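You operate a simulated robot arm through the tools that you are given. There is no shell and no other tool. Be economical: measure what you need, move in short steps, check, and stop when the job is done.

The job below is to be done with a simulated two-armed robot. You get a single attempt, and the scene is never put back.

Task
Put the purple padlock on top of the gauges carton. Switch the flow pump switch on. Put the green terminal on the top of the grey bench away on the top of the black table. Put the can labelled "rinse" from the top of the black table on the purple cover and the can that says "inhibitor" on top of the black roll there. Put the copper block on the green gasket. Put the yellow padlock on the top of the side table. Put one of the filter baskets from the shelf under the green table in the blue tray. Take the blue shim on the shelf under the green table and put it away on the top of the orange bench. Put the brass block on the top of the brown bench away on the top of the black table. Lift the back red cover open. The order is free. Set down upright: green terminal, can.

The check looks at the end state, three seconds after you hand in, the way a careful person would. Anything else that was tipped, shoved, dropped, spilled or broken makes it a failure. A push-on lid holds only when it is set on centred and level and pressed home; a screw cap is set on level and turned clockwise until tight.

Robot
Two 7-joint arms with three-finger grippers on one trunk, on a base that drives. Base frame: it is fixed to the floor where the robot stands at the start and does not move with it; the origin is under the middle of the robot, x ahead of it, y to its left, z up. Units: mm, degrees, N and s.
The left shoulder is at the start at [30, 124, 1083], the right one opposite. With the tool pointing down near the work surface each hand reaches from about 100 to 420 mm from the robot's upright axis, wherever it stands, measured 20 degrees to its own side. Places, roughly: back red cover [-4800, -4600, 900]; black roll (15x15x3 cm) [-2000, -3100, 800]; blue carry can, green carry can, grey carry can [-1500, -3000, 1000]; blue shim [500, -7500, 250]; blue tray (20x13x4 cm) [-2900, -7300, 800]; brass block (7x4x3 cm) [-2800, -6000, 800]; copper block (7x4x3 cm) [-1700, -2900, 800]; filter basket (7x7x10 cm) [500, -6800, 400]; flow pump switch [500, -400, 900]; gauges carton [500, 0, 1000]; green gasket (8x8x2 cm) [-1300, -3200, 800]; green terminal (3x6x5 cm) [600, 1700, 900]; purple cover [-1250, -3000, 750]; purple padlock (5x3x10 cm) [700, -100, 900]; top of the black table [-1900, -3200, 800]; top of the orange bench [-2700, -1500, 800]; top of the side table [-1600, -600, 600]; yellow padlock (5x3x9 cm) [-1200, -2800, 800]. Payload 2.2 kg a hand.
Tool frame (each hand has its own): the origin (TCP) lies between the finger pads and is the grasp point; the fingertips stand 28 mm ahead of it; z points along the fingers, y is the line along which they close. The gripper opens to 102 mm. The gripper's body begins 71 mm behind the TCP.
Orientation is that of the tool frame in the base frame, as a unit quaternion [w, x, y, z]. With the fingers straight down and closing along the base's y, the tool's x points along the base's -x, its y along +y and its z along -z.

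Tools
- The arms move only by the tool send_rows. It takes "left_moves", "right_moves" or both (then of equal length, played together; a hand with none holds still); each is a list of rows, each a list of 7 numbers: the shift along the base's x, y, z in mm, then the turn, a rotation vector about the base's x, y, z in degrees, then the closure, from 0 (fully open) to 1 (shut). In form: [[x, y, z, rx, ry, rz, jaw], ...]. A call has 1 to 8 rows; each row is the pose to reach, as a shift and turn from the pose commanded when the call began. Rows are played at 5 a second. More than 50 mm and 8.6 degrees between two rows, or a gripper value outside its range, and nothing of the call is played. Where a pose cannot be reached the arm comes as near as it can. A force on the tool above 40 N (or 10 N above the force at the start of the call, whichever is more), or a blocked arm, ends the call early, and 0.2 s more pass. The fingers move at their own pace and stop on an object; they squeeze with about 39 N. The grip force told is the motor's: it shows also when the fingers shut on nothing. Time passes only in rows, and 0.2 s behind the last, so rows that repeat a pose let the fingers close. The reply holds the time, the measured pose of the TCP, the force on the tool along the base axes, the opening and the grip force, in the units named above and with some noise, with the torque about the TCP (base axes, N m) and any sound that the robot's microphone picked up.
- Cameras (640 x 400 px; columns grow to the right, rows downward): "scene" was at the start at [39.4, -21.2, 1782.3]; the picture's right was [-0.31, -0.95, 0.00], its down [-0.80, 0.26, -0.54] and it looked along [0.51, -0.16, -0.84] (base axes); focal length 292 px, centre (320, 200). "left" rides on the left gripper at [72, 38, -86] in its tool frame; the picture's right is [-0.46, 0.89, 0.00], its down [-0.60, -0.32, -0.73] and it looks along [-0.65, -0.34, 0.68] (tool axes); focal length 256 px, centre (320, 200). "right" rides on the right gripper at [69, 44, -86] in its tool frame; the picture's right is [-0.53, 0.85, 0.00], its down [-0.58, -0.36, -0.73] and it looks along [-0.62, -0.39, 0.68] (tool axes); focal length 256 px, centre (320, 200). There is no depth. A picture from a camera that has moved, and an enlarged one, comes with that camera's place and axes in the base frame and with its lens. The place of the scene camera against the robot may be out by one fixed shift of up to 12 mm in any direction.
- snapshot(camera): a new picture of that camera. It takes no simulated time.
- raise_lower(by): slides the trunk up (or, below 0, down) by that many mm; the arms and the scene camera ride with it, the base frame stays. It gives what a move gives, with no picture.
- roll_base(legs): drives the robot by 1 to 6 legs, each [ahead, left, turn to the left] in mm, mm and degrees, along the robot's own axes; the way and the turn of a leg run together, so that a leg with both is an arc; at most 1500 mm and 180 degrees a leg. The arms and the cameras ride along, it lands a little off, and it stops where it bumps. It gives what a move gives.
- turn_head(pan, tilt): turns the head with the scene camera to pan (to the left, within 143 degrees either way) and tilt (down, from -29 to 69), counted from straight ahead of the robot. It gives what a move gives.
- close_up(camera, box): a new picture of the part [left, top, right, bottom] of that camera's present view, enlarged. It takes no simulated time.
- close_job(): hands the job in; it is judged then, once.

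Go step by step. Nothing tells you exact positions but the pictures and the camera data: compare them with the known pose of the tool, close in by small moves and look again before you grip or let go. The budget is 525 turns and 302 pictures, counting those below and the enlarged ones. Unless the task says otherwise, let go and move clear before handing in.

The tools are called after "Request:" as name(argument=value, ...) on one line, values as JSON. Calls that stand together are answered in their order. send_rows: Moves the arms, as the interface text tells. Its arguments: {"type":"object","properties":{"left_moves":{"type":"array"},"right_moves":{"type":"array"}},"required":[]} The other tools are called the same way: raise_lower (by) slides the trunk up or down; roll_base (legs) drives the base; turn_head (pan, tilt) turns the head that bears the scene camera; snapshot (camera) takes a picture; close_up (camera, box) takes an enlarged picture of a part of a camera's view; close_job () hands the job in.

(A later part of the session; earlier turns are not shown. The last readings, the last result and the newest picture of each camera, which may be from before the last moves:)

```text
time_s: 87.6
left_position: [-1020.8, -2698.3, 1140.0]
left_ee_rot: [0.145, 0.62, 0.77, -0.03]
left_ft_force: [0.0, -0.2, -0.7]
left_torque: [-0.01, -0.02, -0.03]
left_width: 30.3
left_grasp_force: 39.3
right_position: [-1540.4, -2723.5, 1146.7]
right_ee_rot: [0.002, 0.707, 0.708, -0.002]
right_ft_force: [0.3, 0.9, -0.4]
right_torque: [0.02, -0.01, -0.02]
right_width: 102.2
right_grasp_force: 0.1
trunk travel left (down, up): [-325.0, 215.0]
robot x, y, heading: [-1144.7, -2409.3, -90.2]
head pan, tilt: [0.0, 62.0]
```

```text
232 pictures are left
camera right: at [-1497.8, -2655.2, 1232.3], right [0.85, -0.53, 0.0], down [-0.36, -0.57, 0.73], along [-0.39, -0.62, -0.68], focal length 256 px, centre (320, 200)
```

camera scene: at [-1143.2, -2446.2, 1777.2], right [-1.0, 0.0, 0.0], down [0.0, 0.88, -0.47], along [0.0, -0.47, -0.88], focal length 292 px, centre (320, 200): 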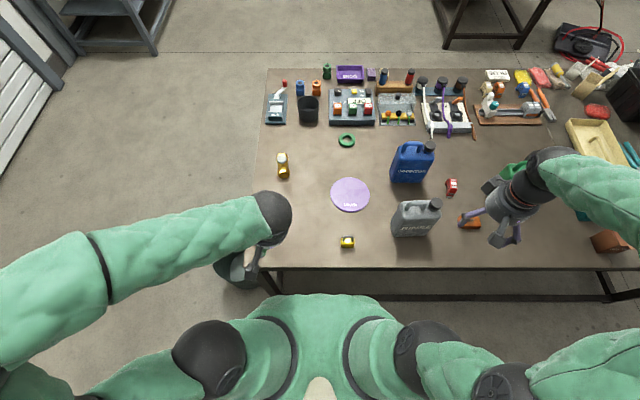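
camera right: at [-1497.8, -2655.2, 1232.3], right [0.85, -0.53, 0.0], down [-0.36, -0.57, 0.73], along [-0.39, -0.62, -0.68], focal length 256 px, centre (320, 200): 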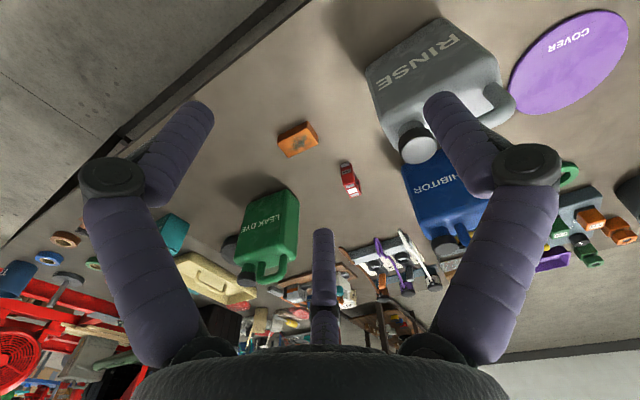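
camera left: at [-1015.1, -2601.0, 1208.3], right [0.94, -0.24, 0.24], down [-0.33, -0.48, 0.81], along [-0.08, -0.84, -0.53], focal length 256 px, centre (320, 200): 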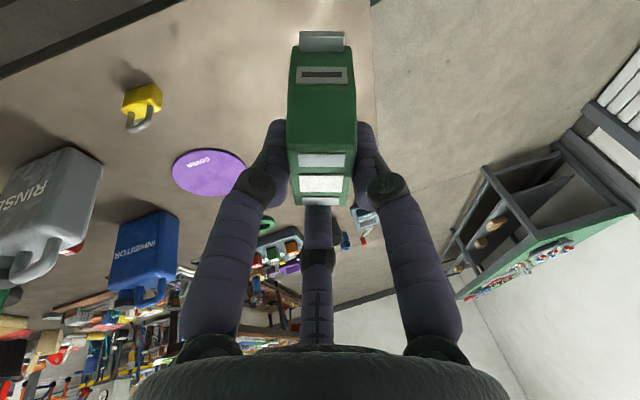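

Triangulation puts the table top near z≈816. I'll carry the terminal to (-1025,-2830) and lower it.

Request:
send_rows(left_moves=[[0, -35, -30, 0, 0, 0, 1], [0, -70, -65, 0, 0, 0, 1], [-2, -105, -100, 0, 0, 0, 1], [-4, -132, -140, 0, 0, 0, 1], [-4, -132, -185, 0, 0, 0, 1], [-4, -132, -225, 0, 0, 0, 1], [-4, -132, -250, 0, 0, 0, 1]])

Request:
snapshot(camera="left")

Request:
close_up(camera="scene", box=[200, 160, 380, 300])

```text
time_s: 89.2
left_position: [-1025.5, -2831.1, 889.5]
left_ee_rot: [0.145, 0.62, 0.771, -0.03]
left_ft_force: [-0.5, 0.5, -0.4]
left_torque: [0.04, -0.01, -0.01]
left_width: 30.1
left_grasp_force: 39.0
right_position: [-1541.8, -2725.0, 1147.3]
right_ee_rot: [0.002, 0.707, 0.707, -0.002]
right_ft_force: [0.0, 0.0, -1.0]
right_torque: [0.0, -0.01, 0.0]
right_width: 102.0
right_grasp_force: 0.0
trunk travel left (down, up): [-325.0, 215.0]
robot x, y, heading: [-1143.0, -2413.5, -90.0]
head pan, tilt: [0.0, 62.0]
```

```text
231 pictures are left
camera left: at [-1018.8, -2733.1, 957.6], right [0.94, -0.24, 0.24], down [-0.33, -0.48, 0.81], along [-0.08, -0.84, -0.53], focal length 256 px, centre (320, 200)
```

left: 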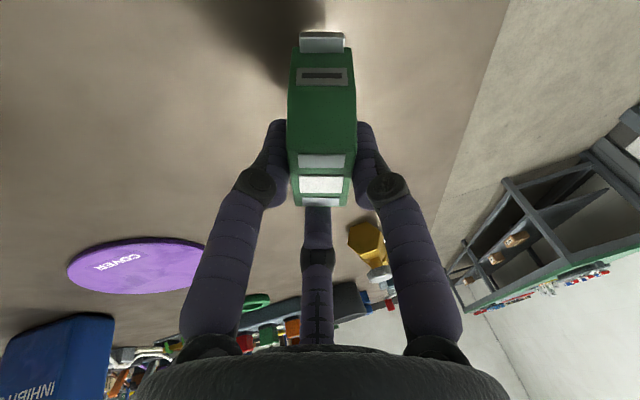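

```text
2.86 times, centred on (290, 230) of scene
camera zoom: at [-1143.2, -2446.1, 1777.2], right [-1.0, 0.0, 0.0], down [0.0, 0.88, -0.47], along [0.0, -0.47, -0.88], focal length 834 px, centre (406, 114)
```

zoom: 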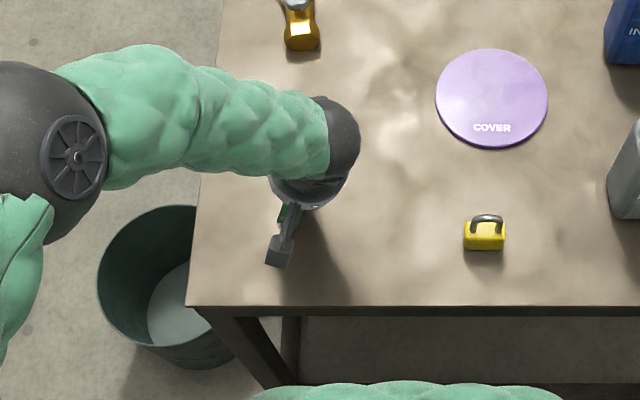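

Request:
send_rows(left_moves=[[0, 0, -12, 0, 0, 0, 1], [0, 0, -19, 0, 0, 0, 1], [0, 0, -22, 0, 0, 0, 1]])

Request:
snapshot(camera="left")

```text
time_s: 90.0
left_position: [-1025.8, -2829.4, 866.7]
left_ee_rot: [0.144, 0.62, 0.771, -0.03]
left_ft_force: [-0.1, -0.4, -0.5]
left_torque: [0.01, 0.0, -0.01]
left_width: 30.1
left_grasp_force: 39.4
right_position: [-1541.1, -2723.6, 1145.9]
right_ee_rot: [0.001, 0.706, 0.708, -0.002]
right_ft_force: [0.8, 0.0, -1.2]
right_torque: [0.0, 0.0, 0.02]
right_width: 102.0
right_grasp_force: 0.1
trunk travel left (down, up): [-325.0, 215.0]
robot x, y, heading: [-1148.4, -2412.9, -89.9]
head pan, tilt: [0.0, 62.0]
```

```text
229 pictures are left
camera left: at [-1018.9, -2733.2, 936.2], right [0.94, -0.24, 0.24], down [-0.33, -0.48, 0.81], along [-0.08, -0.84, -0.53], focal length 256 px, centre (320, 200)
```

left: 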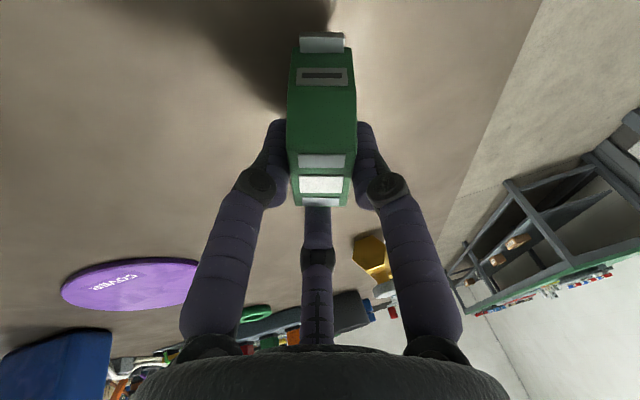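

Request:
send_rows(left_moves=[[0, 0, -3, 0, 0, 0, 1], [0, 0, -6, 0, 0, 0, 1]])

```text
time_s: 90.6
left_position: [-1026.3, -2829.0, 861.9]
left_ee_rot: [0.145, 0.62, 0.771, -0.029]
left_ft_force: [-0.7, 0.1, -0.6]
left_torque: [-0.01, 0.0, 0.04]
left_width: 30.4
left_grasp_force: 39.1
right_position: [-1541.9, -2724.4, 1146.3]
right_ee_rot: [0.001, 0.706, 0.708, -0.002]
right_ft_force: [0.9, 0.0, 0.0]
right_torque: [-0.01, 0.01, 0.01]
right_width: 102.0
right_grasp_force: 0.1
trunk travel left (down, up): [-325.0, 215.0]
robot x, y, heading: [-1145.8, -2410.7, -90.0]
head pan, tilt: [0.0, 62.0]
```

Request:
send_rows(left_moves=[[0, 0, -3, 0, 0, 0, 1], [0, 0, -6, 0, 0, 0, 1]])

Request:
snapshot(camera="left")

```text
time_s: 91.2
left_position: [-1024.4, -2830.1, 856.1]
left_ee_rot: [0.145, 0.62, 0.771, -0.029]
left_ft_force: [-0.1, 0.4, 0.7]
left_torque: [0.01, -0.01, 0.02]
left_width: 30.2
left_grasp_force: 38.9
right_position: [-1542.3, -2724.4, 1147.1]
right_ee_rot: [0.002, 0.707, 0.707, -0.002]
right_ft_force: [-0.4, 0.3, -0.5]
right_torque: [-0.01, 0.02, 0.02]
right_width: 102.0
right_grasp_force: 0.2
trunk travel left (down, up): [-325.0, 215.0]
robot x, y, heading: [-1142.5, -2409.6, -90.2]
head pan, tilt: [0.0, 62.0]
```

```text
228 pictures are left
camera left: at [-1019.1, -2733.1, 924.6], right [0.94, -0.24, 0.24], down [-0.33, -0.48, 0.81], along [-0.08, -0.84, -0.53], focal length 256 px, centre (320, 200)
```

left: 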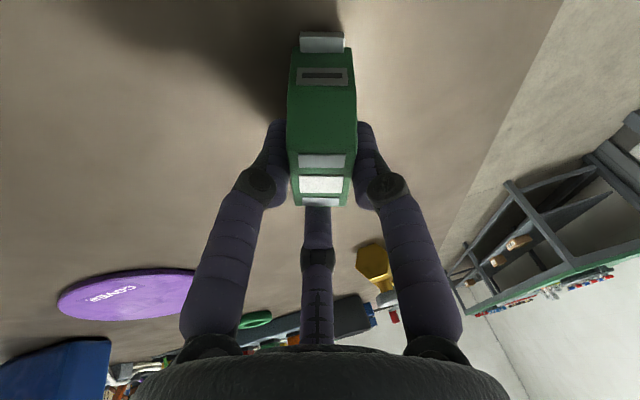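

Request:
send_rows(left_moves=[[0, 0, -3, 0, 0, 0, 1], [0, 0, -6, 0, 0, 0, 1], [0, 0, -8, 0, 0, 0, 1]])

```text
time_s: 91.8
left_position: [-1024.1, -2833.8, 854.5]
left_ee_rot: [0.148, 0.619, 0.771, -0.032]
left_ft_force: [-0.5, 9.0, 25.5]
left_torque: [-0.01, 0.17, -0.04]
left_width: 30.2
left_grasp_force: 38.8
right_position: [-1542.0, -2723.5, 1146.6]
right_ee_rot: [0.002, 0.707, 0.708, -0.002]
right_ft_force: [-0.5, 0.2, -0.7]
right_torque: [0.03, -0.01, -0.02]
right_width: 101.9
right_grasp_force: 0.1
trunk travel left (down, up): [-325.0, 215.0]
robot x, y, heading: [-1148.2, -2409.8, -89.9]
head pan, tilt: [0.0, 62.0]
stopped in row 2 (left hand): the force on the tool passed its limit at 43 N (the readings are from after the stop); the commanded pose is now the measured one
```

Contact. I relieve slightly and open slowly.

Request:
send_rows(left_moves=[[0, 2, 2, 0, 0, 0, 1], [0, 2, 2, 0, 0, 0, 0.65], [0, 2, 3, 0, 0, 0, 0.5], [0, 2, 4, 0, 0, 0, 0.3]])

Request:
snapshot(camera="left")

```text
time_s: 92.8
left_position: [-1025.8, -2830.4, 857.0]
left_ee_rot: [0.148, 0.619, 0.771, -0.031]
left_ft_force: [0.0, 0.3, -0.5]
left_torque: [0.01, 0.03, 0.02]
left_width: 71.5
left_grasp_force: 0.0
right_position: [-1541.6, -2724.7, 1145.4]
right_ee_rot: [0.002, 0.707, 0.707, -0.001]
right_ft_force: [0.2, 0.6, 0.4]
right_torque: [0.01, -0.04, -0.02]
right_width: 102.1
right_grasp_force: 0.0
trunk travel left (down, up): [-325.0, 215.0]
robot x, y, heading: [-1145.6, -2412.0, -89.9]
head pan, tilt: [0.0, 62.0]
```

```text
227 pictures are left
camera left: at [-1018.9, -2733.2, 925.4], right [0.94, -0.23, 0.24], down [-0.33, -0.48, 0.82], along [-0.08, -0.85, -0.53], focal length 256 px, centre (320, 200)
```

left: 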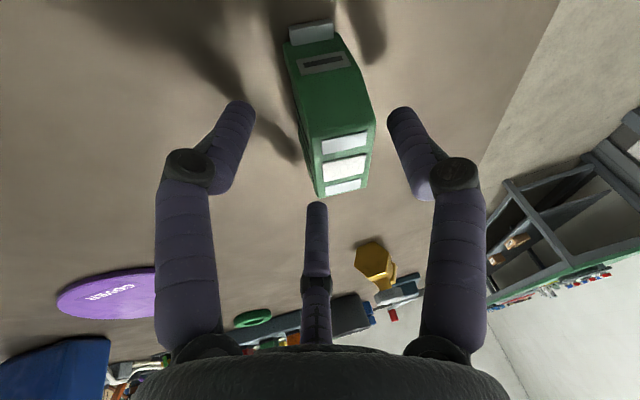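

The terminal stands on the table. I withdraw along the tool axis and straighten the hand.

Request:
send_rows(left_moves=[[-8, 9, 40, 0, 0, 0, 0.3], [-16, 19, 80, 0, 0, 0, 0.2], [-24, 28, 120, 0, 0, 0, 0], [-24, 30, 165, 0, 0, 0, 0], [-24, 30, 210, 0, 0, 0, 0]])

Request:
close_up(camera="scene", box=[240, 130, 480, 290])

```text
time_s: 94.0
left_position: [-1047.4, -2798.9, 1068.8]
left_ee_rot: [0.148, 0.619, 0.771, -0.03]
left_ft_force: [-0.6, -1.3, -0.4]
left_torque: [-0.02, 0.01, -0.02]
left_width: 102.0
left_grasp_force: 0.0
right_position: [-1541.4, -2723.8, 1146.0]
right_ee_rot: [0.001, 0.707, 0.708, -0.001]
right_ft_force: [0.2, 0.3, -0.3]
right_torque: [-0.01, 0.01, 0.01]
right_width: 101.9
right_grasp_force: 0.1
trunk travel left (down, up): [-325.0, 215.0]
robot x, y, heading: [-1145.4, -2407.9, -90.0]
head pan, tilt: [0.0, 62.0]
```

```text
2.50 times, centred on (360, 210) of scene
camera zoom: at [-1143.3, -2445.1, 1777.2], right [-1.0, 0.0, 0.0], down [0.0, 0.88, -0.47], along [0.0, -0.47, -0.88], focal length 730 px, centre (220, 175)
```

zoom: 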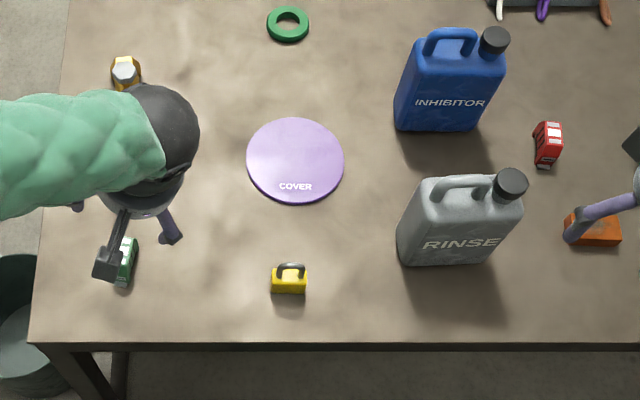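

The terminal is fine. Now the rinse can: I move the right hand over it for a close look at the handle, and straighten and retract the left hand.

Request:
send_rows(left_moves=[[0, 40, 10, 4.8, 3.2, -4.1, 0], [5, 80, 20, 9.6, 6.3, -8.2, 0], [10, 120, 30, 14.4, 9.5, -12.3, 0]], right_moves=[[35, -25, -5, 0, 0, 0, 0], [70, -50, -10, 0, 0, 0, 0], [100, -75, -10, 0, 0, 0, 0]])

Request:
close_up(camera="right", box=[200, 20, 460, 200])

```text
time_s: 94.8
left_position: [-1039.1, -2679.1, 1096.8]
left_ee_rot: [-0.001, 0.707, 0.707, -0.001]
left_ft_force: [0.1, 0.2, 0.0]
left_torque: [-0.02, 0.01, -0.01]
left_width: 102.0
left_grasp_force: 0.1
right_position: [-1439.7, -2800.3, 1137.0]
right_ee_rot: [0.002, 0.707, 0.708, -0.002]
right_ft_force: [-0.1, -0.8, -0.4]
right_torque: [0.0, 0.02, -0.03]
right_width: 102.2
right_grasp_force: 0.1
trunk travel left (down, up): [-325.0, 215.0]
robot x, y, heading: [-1146.2, -2411.8, -89.8]
head pan, tilt: [0.0, 62.0]
```

```text
2.22 times, centred on (330, 110) of right
camera zoom: at [-1396.2, -2730.9, 1223.0], right [0.85, -0.53, 0.0], down [-0.36, -0.57, 0.74], along [-0.39, -0.62, -0.68], focal length 569 px, centre (298, 400)
```

zoom: 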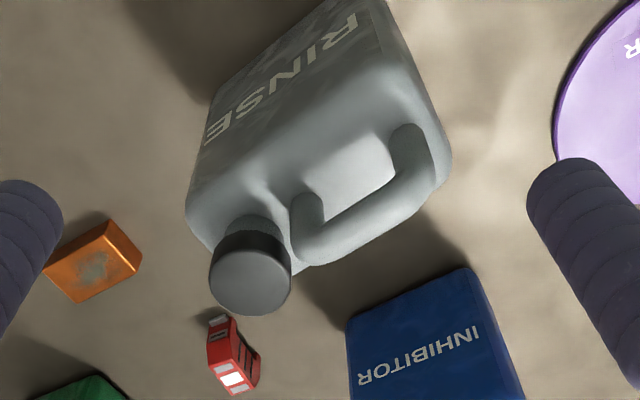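

The handle bar runs along x from about -1410 to -1465 at y≈-2855, top z≈987. I rotate the right hand by -90° so the jaws close across the bar.

Request:
send_rows(right_moves=[[0, -5, 0, 0, 0, -8.5, 0], [0, -10, 0, 0, 0, -17, 0], [0, -15, 0, 0, 0, -25.5, 0], [0, -20, 0, 0, 0, -34, 0.2], [0, -25, -10, 0, 0, -42.5, 0.4], [0, -30, -20, 0, 0, -51, 0.4], [0, -35, -30, 0, 0, -59.5, 0.4], [0, -40, -40, 0, 0, -68, 0.4]])

Request:
send_rows(right_moves=[[0, -4, -15, 0, 0, -8, 0.4], [0, -8, -30, 0, 0, -16, 0.4], [0, -8, -50, 0, 0, -22, 0.4]])

Request:
snapshot(camera="right")

Request:
close_up(camera="scene", box=[360, 130, 480, 260])

```text
time_s: 96.6
left_position: [-1038.6, -2681.1, 1097.6]
left_ee_rot: [0.0, 0.707, 0.708, 0.0]
left_ft_force: [0.2, 0.1, 0.3]
left_torque: [0.01, 0.02, -0.02]
left_width: 102.1
left_grasp_force: 0.0
right_position: [-1440.5, -2839.4, 1096.6]
right_ee_rot: [0.0, 0.982, 0.19, -0.003]
right_ft_force: [-0.8, -1.0, -0.4]
right_torque: [0.02, -0.03, -0.01]
right_width: 61.2
right_grasp_force: 0.0
trunk travel left (down, up): [-325.0, 215.0]
robot x, y, heading: [-1148.4, -2408.9, -90.1]
head pan, tilt: [0.0, 62.0]
```

```text
time_s: 97.4
left_position: [-1039.8, -2680.5, 1097.9]
left_ee_rot: [0.001, 0.707, 0.708, 0.0]
left_ft_force: [0.6, -0.8, 0.1]
left_torque: [0.02, 0.01, -0.04]
left_width: 102.1
left_grasp_force: 0.1
right_position: [-1441.9, -2848.6, 1046.4]
right_ee_rot: [0.0, 1.0, -0.002, -0.003]
right_ft_force: [0.2, -0.5, 0.2]
right_torque: [0.02, 0.01, 0.02]
right_width: 61.3
right_grasp_force: 0.0
trunk travel left (down, up): [-325.0, 215.0]
robot x, y, heading: [-1144.7, -2413.2, -90.2]
head pan, tilt: [0.0, 62.0]
```

```text
224 pictures are left
camera right: at [-1372.1, -2891.8, 1132.3], right [-0.54, -0.84, 0.0], down [-0.57, 0.36, 0.73], along [-0.62, 0.39, -0.68], focal length 256 px, centre (320, 200)
```

right: 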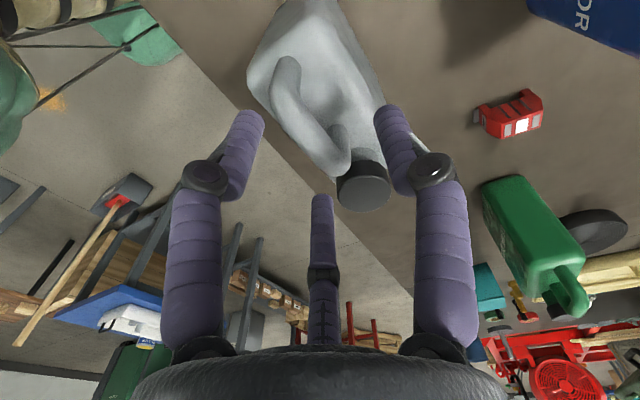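

```text
3.08 times, centred on (420, 195) of scene
camera zoom: at [-1143.5, -2446.6, 1777.1], right [-1.0, 0.0, 0.0], down [0.0, 0.88, -0.47], along [0.0, -0.47, -0.88], focal length 898 px, centre (12, 215)
```

zoom: 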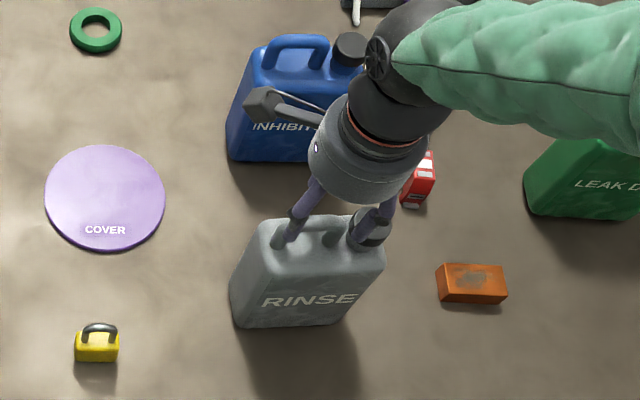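

Alignment looks close; bar seems a few mm nearer to me, so I shift +5 in y and descend.

Request:
send_rows(right_moves=[[0, 5, -20, 0, 0, 0, 0.42], [0, 5, -38, 0, 0, 0, 0.42], [0, 5, -48, 0, 0, 0, 0.42]])

Request:
snapshot(camera="right")

```text
time_s: 98.2
left_position: [-1039.0, -2679.0, 1098.1]
left_ee_rot: [0.002, 0.707, 0.707, -0.001]
left_ft_force: [0.1, 0.8, -0.5]
left_torque: [0.0, 0.0, 0.01]
left_width: 102.2
left_grasp_force: 0.0
right_position: [-1441.2, -2841.9, 1000.9]
right_ee_rot: [0.002, 1.0, 0.002, -0.003]
right_ft_force: [0.8, 1.3, 14.5]
right_torque: [0.36, -0.58, 0.19]
right_width: 62.0
right_grasp_force: 2.1
trunk travel left (down, up): [-325.0, 215.0]
robot x, y, heading: [-1144.7, -2410.1, -90.2]
head pan, tilt: [0.0, 62.0]
```

```text
222 pictures are left
camera right: at [-1371.8, -2886.2, 1086.7], right [-0.53, -0.85, 0.01], down [-0.57, 0.37, 0.73], along [-0.62, 0.39, -0.68], focal length 256 px, centre (320, 200)
```

right: 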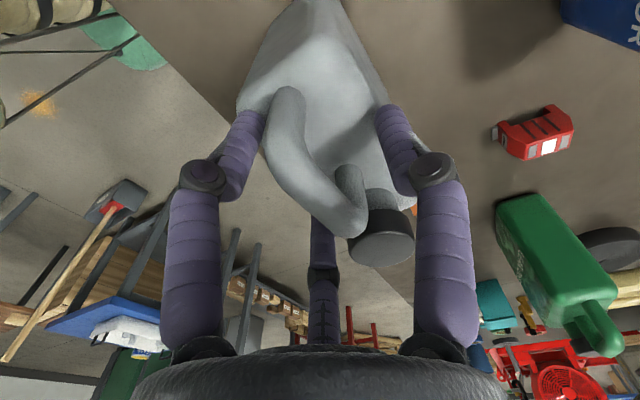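

One prong touched the handle's bend: the bar is turned about -9° and nearer to me. I'll rise, rotate -8° and shift.

Request:
send_rows(right_moves=[[0, 0, 25, 0, 0, 0, 0.42], [0, 8, 30, 0, 0, -8, 0.42], [0, 8, 30, 0, 0, -8, 0.42]])

Request:
snapshot(camera="right")

```text
time_s: 99.0
left_position: [-1039.9, -2679.9, 1097.2]
left_ee_rot: [0.001, 0.706, 0.708, 0.0]
left_ft_force: [0.2, 1.0, -0.6]
left_torque: [-0.01, 0.01, -0.01]
left_width: 101.9
left_grasp_force: 0.0
right_position: [-1441.5, -2834.1, 1027.3]
right_ee_rot: [-0.001, 0.998, -0.07, -0.003]
right_ft_force: [0.2, 0.6, -0.7]
right_torque: [-0.02, -0.01, 0.03]
right_width: 59.2
right_grasp_force: 0.0
trunk travel left (down, up): [-325.0, 215.0]
robot x, y, heading: [-1148.8, -2412.3, -90.0]
head pan, tilt: [0.0, 62.0]
```

```text
221 pictures are left
camera right: at [-1378.5, -2887.9, 1114.7], right [-0.65, -0.76, 0.0], down [-0.52, 0.44, 0.73], along [-0.56, 0.47, -0.68], focal length 256 px, centre (320, 200)
```

right: 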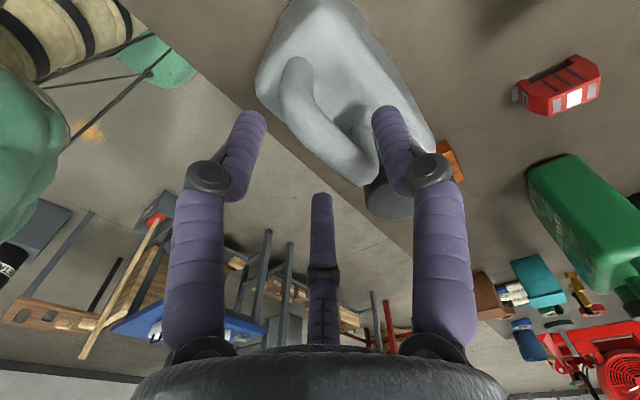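

Request:
send_rows(right_moves=[[0, 1, -15, 0, 0, 2, 0.42], [0, 1, -28, 0, 0, 3, 0.42], [0, 1, -36, 0, 0, 3, 0.42]])

Request:
snapshot(camera="right")

```text
time_s: 99.9
left_position: [-1036.8, -2676.9, 1098.3]
left_ee_rot: [0.001, 0.707, 0.708, -0.003]
left_ft_force: [0.8, 0.0, -1.2]
left_torque: [-0.02, 0.06, -0.01]
left_width: 101.9
left_grasp_force: 0.2
right_position: [-1442.4, -2837.5, 1003.3]
right_ee_rot: [0.011, 0.999, -0.044, -0.007]
right_ft_force: [12.3, 8.7, 95.8]
right_torque: [3.73, -5.29, 1.01]
right_width: 30.9
right_grasp_force: 26.4
trunk travel left (down, up): [-325.0, 215.0]
robot x, y, heading: [-1145.9, -2411.7, -89.8]
head pan, tilt: [0.0, 62.0]
stopped in row 3 (right hand): the force on the tool passed its limit at 51 N (the readings are from after the stop); the commanded pose is now the measured one
```

```text
220 pictures are left
camera right: at [-1376.2, -2885.8, 1090.1], right [-0.61, -0.79, 0.03], down [-0.53, 0.43, 0.73], along [-0.59, 0.43, -0.68], focal length 256 px, centre (320, 200)
```

right: 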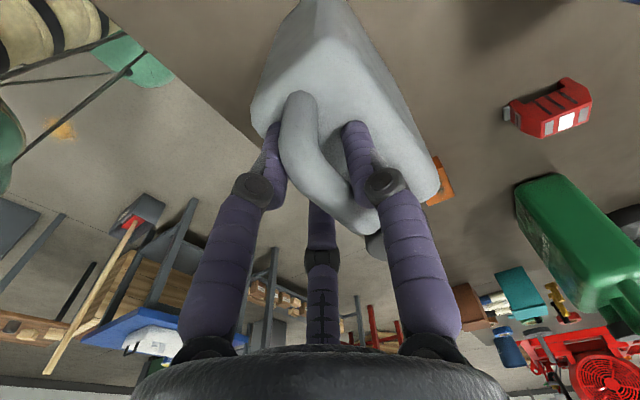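

Too much pressure: a prong is on the can's shoulder, so the bar is higher than I thought. I raise right away and check the can.

Request:
send_rows(right_moves=[[0, 0, 6, 0, 0, 0, 0.42], [0, 0, 25, 0, 0, 0, 0.42], [0, 0, 40, 0, 0, 0, 0.42]])

Request:
snapshot(camera="right")

Request:
close_up(camera="scene", box=[360, 130, 480, 260])

```text
time_s: 100.7
left_position: [-1039.7, -2680.5, 1096.2]
left_ee_rot: [0.001, 0.706, 0.708, -0.001]
left_ft_force: [-0.1, 0.5, -0.7]
left_torque: [-0.01, 0.0, 0.01]
left_width: 102.4
left_grasp_force: 0.1
right_position: [-1442.5, -2835.0, 1033.9]
right_ee_rot: [0.002, 0.999, -0.043, -0.004]
right_ft_force: [0.4, 0.2, -0.7]
right_torque: [-0.02, -0.01, 0.01]
right_width: 59.1
right_grasp_force: 0.0
trunk travel left (down, up): [-325.0, 215.0]
robot x, y, heading: [-1145.9, -2410.0, -89.7]
head pan, tilt: [0.0, 62.0]
```

```text
219 pictures are left
camera right: at [-1377.1, -2885.1, 1121.1], right [-0.61, -0.8, 0.01], down [-0.54, 0.42, 0.73], along [-0.59, 0.44, -0.68], focal length 256 px, centre (320, 200)
```

right: 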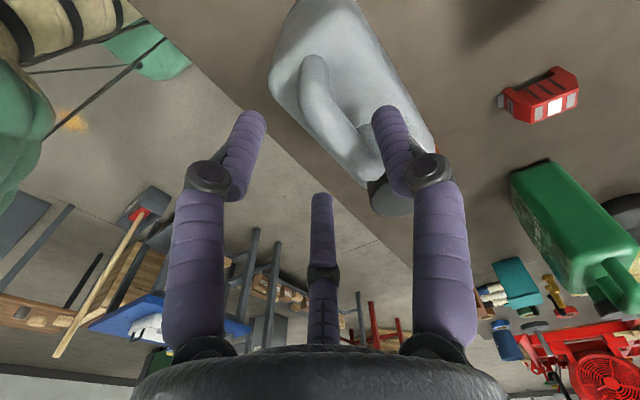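

```text
3.08 times, centred on (420, 195) of scene
camera zoom: at [-1143.4, -2445.7, 1777.1], right [-1.0, 0.0, 0.0], down [0.0, 0.88, -0.47], along [0.0, -0.47, -0.88], focal length 898 px, centre (12, 215)
```

zoom: 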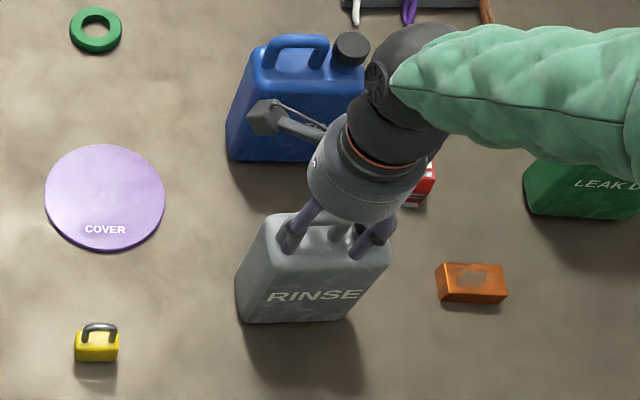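

Triangulated from two hand views, the bar centre is at z≈986, (-1448,-2850), turned -7°; body shoulder is at ~973. So I grip with TCP at about z=1005, prong tips just above the shoulder.

Request:
send_rows(right_moves=[[-4, -8, 0, 0, 0, -2, 0.5], [-4, -8, -14, 0, 0, -2, 0.5], [-4, -8, -22, 0, 0, -2, 0.5], [-4, -8, -27, 0, 0, -2, 0.5]])

Request:
snapshot(camera="right")

```text
time_s: 101.7
left_position: [-1039.8, -2679.8, 1097.8]
left_ee_rot: [0.001, 0.706, 0.708, 0.0]
left_ft_force: [0.0, -0.7, 0.1]
left_torque: [0.02, 0.0, -0.02]
left_width: 102.1
left_grasp_force: 0.1
right_position: [-1448.2, -2844.5, 1008.1]
right_ee_rot: [0.003, 0.998, -0.061, -0.004]
right_ft_force: [-0.2, -1.0, 0.7]
right_torque: [0.01, -0.01, -0.02]
right_width: 50.9
right_grasp_force: 0.1
trunk travel left (down, up): [-325.0, 215.0]
robot x, y, heading: [-1148.4, -2410.7, -90.0]
head pan, tilt: [0.0, 62.0]
```

```text
217 pictures are left
camera right: at [-1383.5, -2895.7, 1094.9], right [-0.63, -0.77, 0.01], down [-0.52, 0.44, 0.73], along [-0.57, 0.46, -0.68], focal length 256 px, centre (320, 200)
```

right: 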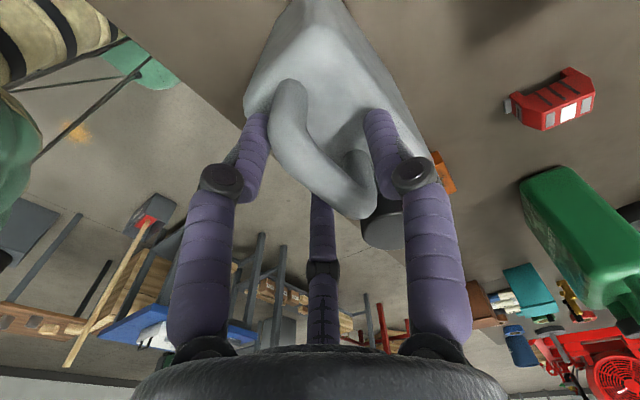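

No contact and the bar lies between the prongs. Closing.

Request:
send_rows(right_moves=[[0, 0, 0, 0, 0, 0, 0.6], [0, 0, 0, 0, 0, 0, 0.75], [0, 0, 0, 0, 0, 0, 1], [0, 0, 0, 0, 0, 0, 1]])

Request:
snapshot(camera="right")

```text
time_s: 102.7
left_position: [-1040.1, -2678.8, 1096.8]
left_ee_rot: [0.0, 0.706, 0.708, -0.001]
left_ft_force: [-0.1, -0.1, 0.0]
left_torque: [-0.01, -0.03, 0.0]
left_width: 101.8
left_grasp_force: 0.0
right_position: [-1446.9, -2844.3, 1008.6]
right_ee_rot: [0.005, 0.998, -0.062, -0.004]
right_ft_force: [-1.0, 0.1, 0.5]
right_torque: [0.02, 0.04, -0.27]
right_width: 23.7
right_grasp_force: 39.3
trunk travel left (down, up): [-325.0, 215.0]
robot x, y, heading: [-1145.0, -2410.2, -89.8]
head pan, tilt: [0.0, 62.0]
```

```text
216 pictures are left
camera right: at [-1383.8, -2896.0, 1095.2], right [-0.63, -0.77, 0.01], down [-0.52, 0.44, 0.73], along [-0.57, 0.46, -0.68], focal length 256 px, centre (320, 200)
```

right: 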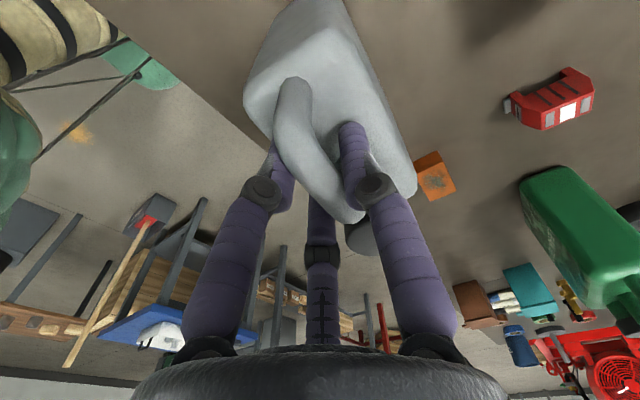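

Gripped on the bar. I lift 20 mm slowly and check for tilt.

Request:
send_rows(right_moves=[[0, 0, 5, 0, 0, 0, 1], [0, 0, 12, 0, 0, 0, 1], [0, 0, 20, 0, 0, 0, 1], [0, 0, 20, 0, 0, 0, 1]])

Request:
snapshot(camera="right")

Request:
close_up(camera="scene", box=[360, 130, 480, 260])

```text
time_s: 103.7
left_position: [-1038.8, -2680.2, 1097.3]
left_ee_rot: [0.001, 0.707, 0.707, -0.001]
left_ft_force: [0.2, 0.0, -0.3]
left_torque: [-0.02, -0.01, -0.04]
left_width: 102.2
left_grasp_force: 0.1
right_position: [-1448.0, -2844.0, 1028.0]
right_ee_rot: [0.003, 0.998, -0.062, -0.004]
right_ft_force: [0.7, -0.2, -10.6]
right_torque: [0.08, -0.21, 0.01]
right_width: 23.8
right_grasp_force: 39.3
trunk travel left (down, up): [-325.0, 215.0]
robot x, y, heading: [-1147.1, -2411.2, -90.0]
head pan, tilt: [0.0, 62.0]
```

```text
215 pictures are left
camera right: at [-1383.7, -2896.3, 1114.5], right [-0.63, -0.77, 0.01], down [-0.52, 0.44, 0.73], along [-0.57, 0.46, -0.68], focal length 256 px, centre (320, 200)
```

right: 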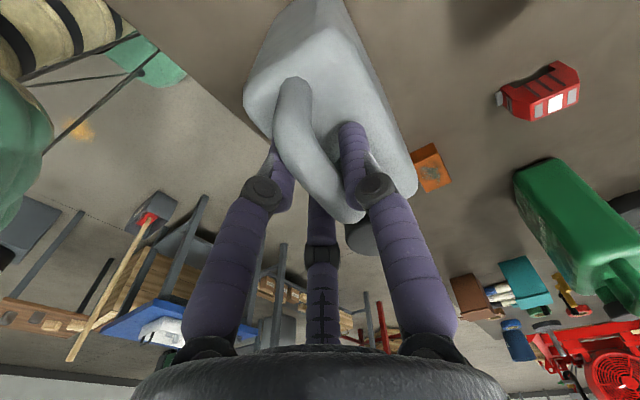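

```text
3.08 times, centred on (420, 195) of scene
camera zoom: at [-1143.8, -2446.5, 1777.1], right [-1.0, 0.0, 0.0], down [0.0, 0.88, -0.47], along [0.0, -0.47, -0.88], focal length 898 px, centre (12, 215)
```

zoom: 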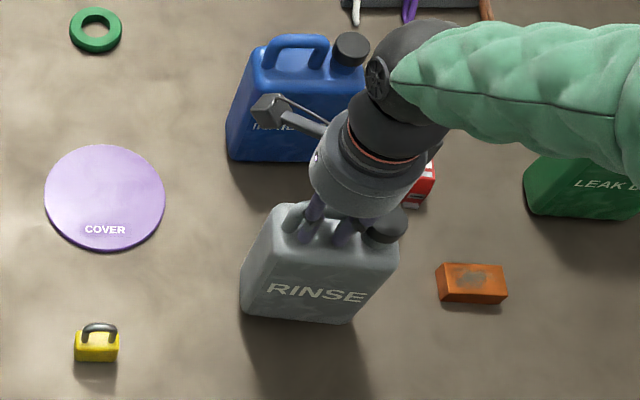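

Held level (≈1.1 kg), its centre about 20 mm to -x of my grip. I carry it over the purple cover.

Request:
send_rows(right_moves=[[10, 5, 25, 0, 0, 0, 1], [45, 5, 40, 0, 0, 0, 1], [90, -5, 45, 0, 0, 0, 1], [130, -30, 45, 0, 0, 0, 1], [165, -60, 45, 0, 0, 0, 1], [195, -95, 45, 0, 0, 0, 1], [213, -125, 45, 0, 0, 0, 1]])

Request:
close_up(camera="scene", box=[280, 110, 460, 260])

Request:
snapshot(camera="left")

```text
time_s: 105.3
left_position: [-1039.3, -2681.3, 1096.5]
left_ee_rot: [0.0, 0.707, 0.707, -0.001]
left_ft_force: [-0.5, -0.3, -0.1]
left_torque: [0.01, -0.02, 0.01]
left_width: 101.8
left_grasp_force: 0.1
right_position: [-1232.2, -2968.3, 1074.7]
right_ee_rot: [0.002, 0.998, -0.061, -0.004]
right_ft_force: [0.1, -0.5, -11.2]
right_torque: [0.03, -0.18, -0.04]
right_width: 23.8
right_grasp_force: 39.0
trunk travel left (down, up): [-325.0, 215.0]
robot x, y, heading: [-1148.6, -2415.8, -89.9]
head pan, tilt: [0.0, 62.0]
```

```text
2.67 times, centred on (370, 185) of scene
camera zoom: at [-1142.7, -2448.2, 1777.1], right [-1.0, 0.0, 0.0], down [0.0, 0.88, -0.47], along [0.0, -0.47, -0.88], focal length 778 px, centre (187, 240)
```

zoom: 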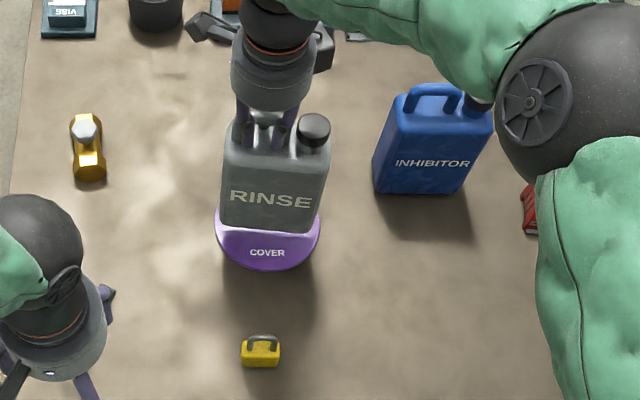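

```text
212 pictures are left
camera left: at [-1001.9, -2609.3, 1183.1], right [0.89, -0.46, 0.0], down [-0.32, -0.6, 0.73], along [-0.34, -0.65, -0.68], focal length 256 px, centre (320, 200)
```

left: 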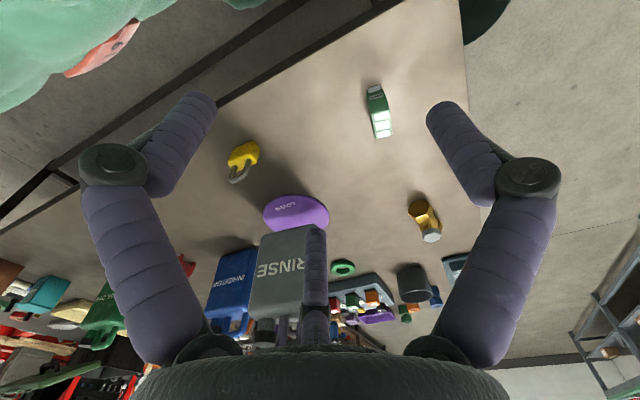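

The can is over the cover; I nudge (-4,-8) and lower, creeping at the end.

Request:
send_rows(right_moves=[[-4, -8, -15, 0, 0, 0, 1], [-4, -8, -35, 0, 0, 0, 1], [-4, -8, -50, 0, 0, 0, 1]])

Request:
send_rows(right_moves=[[0, 0, -4, 0, 0, 0, 1], [0, 0, -7, 0, 0, 0, 1]])

Request:
close_up(camera="scene", box=[280, 110, 460, 260])

```text
time_s: 106.1
left_position: [-1040.1, -2681.4, 1098.7]
left_ee_rot: [0.001, 0.706, 0.708, 0.0]
left_ft_force: [0.2, 0.0, -0.3]
left_torque: [0.03, 0.06, -0.01]
left_width: 101.8
left_grasp_force: 0.0
right_position: [-1238.0, -2978.9, 1023.5]
right_ee_rot: [0.003, 0.998, -0.061, -0.005]
right_ft_force: [-0.4, -1.1, -11.1]
right_torque: [0.04, -0.23, 0.03]
right_width: 23.5
right_grasp_force: 39.2
trunk travel left (down, up): [-325.0, 215.0]
robot x, y, heading: [-1146.6, -2410.2, -89.8]
head pan, tilt: [0.0, 62.0]
```

```text
time_s: 106.7
left_position: [-1038.6, -2680.6, 1097.9]
left_ee_rot: [0.001, 0.706, 0.708, 0.0]
left_ft_force: [-0.2, 0.0, 0.1]
left_torque: [-0.05, 0.0, -0.03]
left_width: 101.8
left_grasp_force: 0.1
right_position: [-1238.3, -2977.9, 1017.0]
right_ee_rot: [0.004, 0.998, -0.061, -0.005]
right_ft_force: [0.0, 0.0, -7.6]
right_torque: [0.0, -0.08, -0.02]
right_width: 23.4
right_grasp_force: 38.5
trunk travel left (down, up): [-325.0, 215.0]
robot x, y, heading: [-1144.3, -2410.5, -89.9]
head pan, tilt: [0.0, 62.0]
```

```text
2.67 times, centred on (370, 185) of scene
camera zoom: at [-1143.1, -2446.0, 1777.2], right [-1.0, 0.0, 0.0], down [0.0, 0.88, -0.47], along [0.0, -0.47, -0.88], focal length 778 px, centre (187, 240)
```

zoom: 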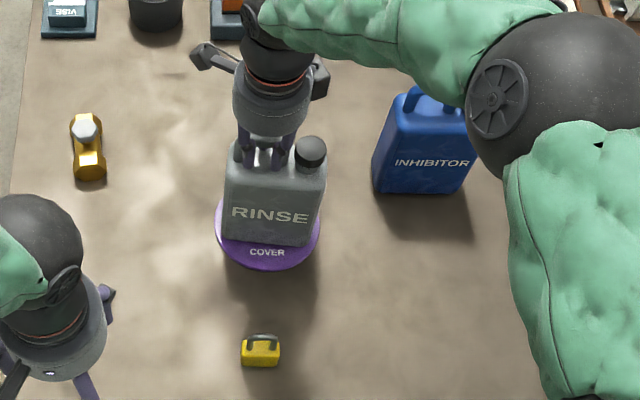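

It has begun to rest on the cover. 2 mm lower, then open.

Request:
send_rows(right_moves=[[0, 0, -2, 0, 0, 0, 1], [0, 0, -2, 0, 0, 0, 1]])

Request:
send_rows(right_moves=[[0, 0, 0, 0, 0, 0, 0.75], [0, 0, 0, 0, 0, 0, 0.6], [0, 0, 0, 0, 0, 0, 0.5], [0, 0, 10, 0, 0, 0, 0.5], [0, 0, 35, 0, 0, 0, 0.45], [0, 0, 75, 0, 0, 0, 0.4]])

Request:
snapshot(camera="right")

Request:
close_up(camera="scene", box=[280, 110, 460, 260])

```text
time_s: 107.3
left_position: [-1039.8, -2679.2, 1096.5]
left_ee_rot: [0.001, 0.707, 0.708, 0.0]
left_ft_force: [0.4, 0.5, -0.4]
left_torque: [-0.01, -0.02, 0.02]
left_width: 101.9
left_grasp_force: 0.0
right_position: [-1237.8, -2978.2, 1015.9]
right_ee_rot: [0.006, 0.998, -0.061, -0.005]
right_ft_force: [-0.2, 1.4, 8.2]
right_torque: [0.04, 0.74, -0.01]
right_width: 23.5
right_grasp_force: 39.3
trunk travel left (down, up): [-325.0, 215.0]
robot x, y, heading: [-1144.1, -2411.7, -90.2]
head pan, tilt: [0.0, 62.0]
```

```text
time_s: 108.7
left_position: [-1039.9, -2678.1, 1097.7]
left_ee_rot: [0.001, 0.707, 0.707, -0.001]
left_ft_force: [-0.1, -0.3, -0.4]
left_torque: [-0.02, 0.0, 0.01]
left_width: 102.0
left_grasp_force: 0.0
right_position: [-1237.0, -2975.7, 1090.0]
right_ee_rot: [0.003, 0.998, -0.061, -0.004]
right_ft_force: [0.1, 0.6, 0.2]
right_torque: [-0.03, -0.02, 0.0]
right_width: 61.4
right_grasp_force: 0.1
trunk travel left (down, up): [-325.0, 215.0]
robot x, y, heading: [-1148.0, -2412.7, -90.2]
head pan, tilt: [0.0, 62.0]
```

```text
210 pictures are left
camera right: at [-1174.2, -3027.4, 1176.1], right [-0.63, -0.77, 0.01], down [-0.52, 0.44, 0.73], along [-0.57, 0.46, -0.68], focal length 256 px, centre (320, 200)
```

right: 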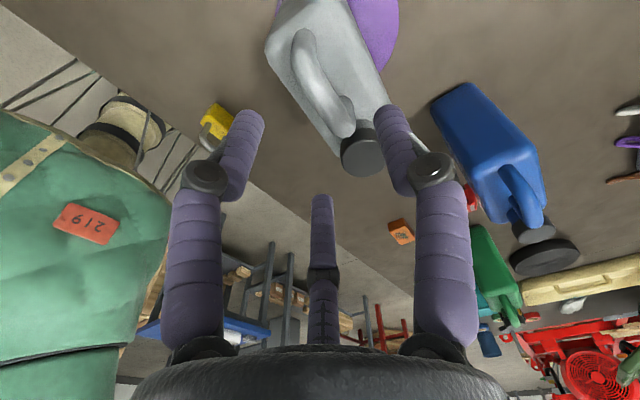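

```text
2.67 times, centred on (370, 185) of scene
camera zoom: at [-1143.0, -2444.4, 1777.2], right [-1.0, 0.0, 0.0], down [0.0, 0.88, -0.47], along [0.0, -0.47, -0.88], focal length 778 px, centre (187, 240)
```

zoom: 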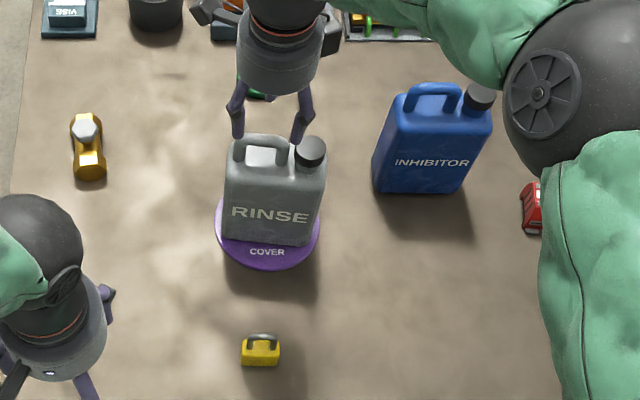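

The rinse can stands centred on the cover. Next the inhibitor can: lift the right hand, strafe right and move a bit closer to the table.

Request:
send_rows(right_moves=[[0, 0, 45, 0, 0, 0, 0.4], [0, 45, 65, 0, 0, 0, 0.4], [0, 90, 70, 0, 0, 0, 0.4], [-20, 130, 70, 0, 0, 0, 0.4], [-40, 150, 70, 0, 0, 0, 0.4]])

Request:
roll_base(legs=[[0, -200, 0], [60, 0, 0]])

Request:
snapshot(camera="right")

Request:
close_up(camera="scene", box=[240, 60, 440, 200])

```text
time_s: 109.9
left_position: [-1039.7, -2680.1, 1097.6]
left_ee_rot: [0.001, 0.706, 0.708, -0.001]
left_ft_force: [0.1, -0.9, 0.9]
left_torque: [0.02, 0.0, 0.0]
left_width: 102.2
left_grasp_force: 0.1
right_position: [-1278.3, -2826.9, 1159.3]
right_ee_rot: [0.003, 0.998, -0.06, -0.005]
right_ft_force: [-0.8, 0.4, 0.3]
right_torque: [-0.01, -0.01, -0.03]
right_width: 61.3
right_grasp_force: 0.0
trunk travel left (down, up): [-325.0, 215.0]
robot x, y, heading: [-1147.1, -2412.3, -89.9]
head pan, tilt: [0.0, 62.0]
```

```text
time_s: 112.3
left_position: [-1239.0, -2710.2, 1099.2]
left_ee_rot: [0.001, 0.706, 0.708, -0.001]
left_ft_force: [0.1, 0.2, -0.6]
left_torque: [-0.07, 0.0, -0.01]
left_width: 101.8
left_grasp_force: 0.2
right_position: [-1477.1, -2857.2, 1161.8]
right_ee_rot: [0.006, 0.998, -0.063, -0.005]
right_ft_force: [-0.5, 1.0, 0.1]
right_torque: [-0.08, 0.05, 0.01]
right_width: 61.3
right_grasp_force: 0.1
trunk travel left (down, up): [-325.0, 215.0]
robot x, y, heading: [-1345.6, -2438.4, -89.9]
head pan, tilt: [0.0, 62.0]
stopped in leg 2: the robot was blocked; the commanded pose is now the measured one
```

```text
208 pictures are left
camera right: at [-1413.5, -2909.1, 1247.1], right [-0.63, -0.77, 0.01], down [-0.52, 0.44, 0.73], along [-0.57, 0.46, -0.68], focal length 256 px, centre (320, 200)
```

right: 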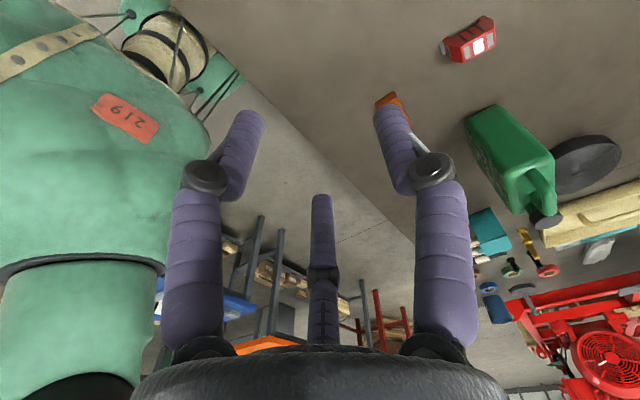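

```text
2.86 times, centred on (340, 130) of scene
camera zoom: at [-1341.4, -2474.6, 1777.3], right [-1.0, 0.0, 0.0], down [0.0, 0.88, -0.47], along [0.0, -0.47, -0.88], focal length 834 px, centre (263, 400)
```

zoom: 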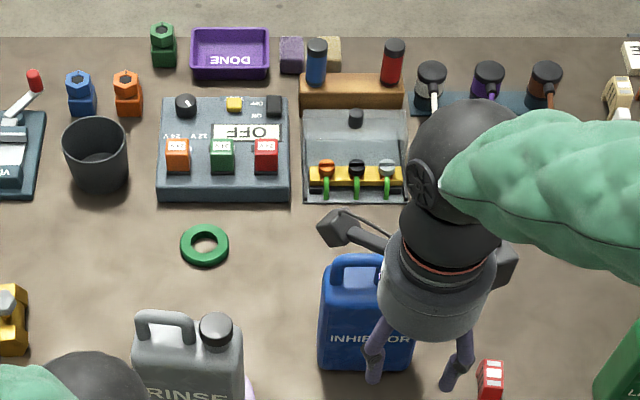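

I'm against the table frame. I estimate the inhibitor's bar at about (-1455,-3070); moving the right hand above it to look.

Request:
send_rows(right_moves=[[5, -45, 0, 0, 0, 0, 0.4], [10, -90, -10, 0, 0, 0, 0.4], [15, -135, -25, 0, 0, 2, 0.4], [20, -175, -45, 0, 0, 4, 0.4], [22, -205, -75, 0, 0, 4, 0.4]])

Request:
snapshot(camera="right")

Request:
close_up(camera="scene", box=[280, 60, 440, 200])

```text
time_s: 113.5
left_position: [-1237.9, -2715.2, 1096.7]
left_ee_rot: [0.0, 0.707, 0.708, -0.001]
left_ft_force: [0.2, -0.6, 0.0]
left_torque: [0.03, -0.03, 0.0]
left_width: 102.0
left_grasp_force: 0.0
right_position: [-1455.9, -3068.3, 1084.9]
right_ee_rot: [0.003, 1.0, -0.027, -0.004]
right_ft_force: [-0.3, -0.3, 0.1]
right_torque: [0.02, 0.02, -0.01]
right_width: 61.3
right_grasp_force: 0.1
trunk travel left (down, up): [-325.0, 215.0]
robot x, y, heading: [-1346.5, -2442.4, -90.2]
head pan, tilt: [0.0, 62.0]
```

```text
206 pictures are left
camera right: at [-1389.1, -3115.6, 1171.1], right [-0.58, -0.82, 0.01], down [-0.55, 0.4, 0.73], along [-0.6, 0.42, -0.68], focal length 256 px, centre (320, 200)
```

right: 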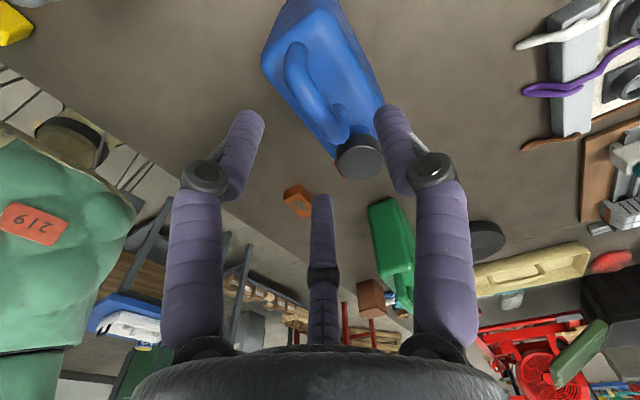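

```text
2.86 times, centred on (360, 130) of scene
camera zoom: at [-1342.2, -2482.3, 1777.1], right [-1.0, 0.0, 0.0], down [0.0, 0.88, -0.47], along [0.0, -0.47, -0.88], focal length 834 px, centre (206, 400)
```

zoom: 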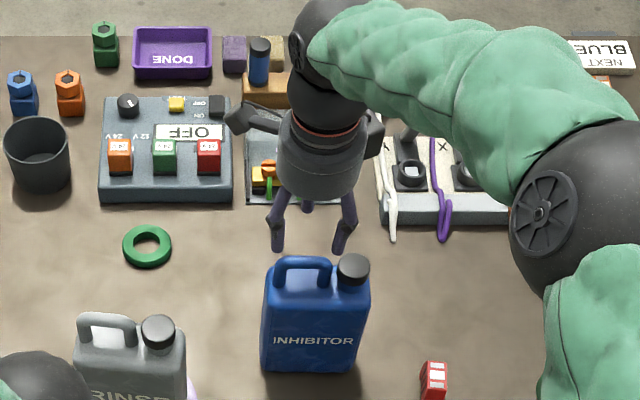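

Reach is fine. Bar centre comes out at (-1461,-3064), turned about -8°; same recipe as before.

Request:
send_rows(right_moves=[[-4, 10, 0, 0, 0, -4, 0.5], [-4, 10, -30, 0, 0, -4, 0.5], [-4, 10, -55, 0, 0, -4, 0.5], [-4, 10, -70, 0, 0, -4, 0.5]])

Request:
snapshot(camera="right")

```text
time_s: 114.5
left_position: [-1238.4, -2715.0, 1097.1]
left_ee_rot: [-0.001, 0.706, 0.708, 0.0]
left_ft_force: [0.3, -0.3, 0.2]
left_torque: [0.01, -0.01, 0.01]
left_width: 101.8
left_grasp_force: 0.0
right_position: [-1459.6, -3056.9, 1015.2]
right_ee_rot: [0.004, 0.998, -0.061, -0.005]
right_ft_force: [0.3, -0.1, 0.9]
right_torque: [-0.01, 0.01, 0.01]
right_width: 50.9
right_grasp_force: 0.1
trunk travel left (down, up): [-325.0, 215.0]
robot x, y, heading: [-1342.1, -2442.4, -90.0]
head pan, tilt: [0.0, 62.0]
```

```text
204 pictures are left
camera right: at [-1395.8, -3108.5, 1101.0], right [-0.63, -0.77, 0.01], down [-0.52, 0.44, 0.73], along [-0.57, 0.46, -0.68], focal length 256 px, centre (320, 200)
```

right: 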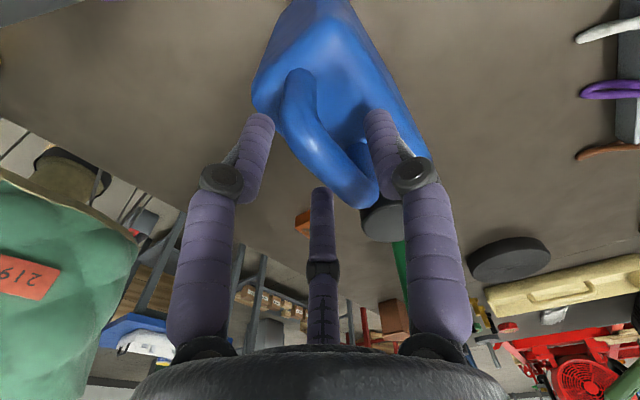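

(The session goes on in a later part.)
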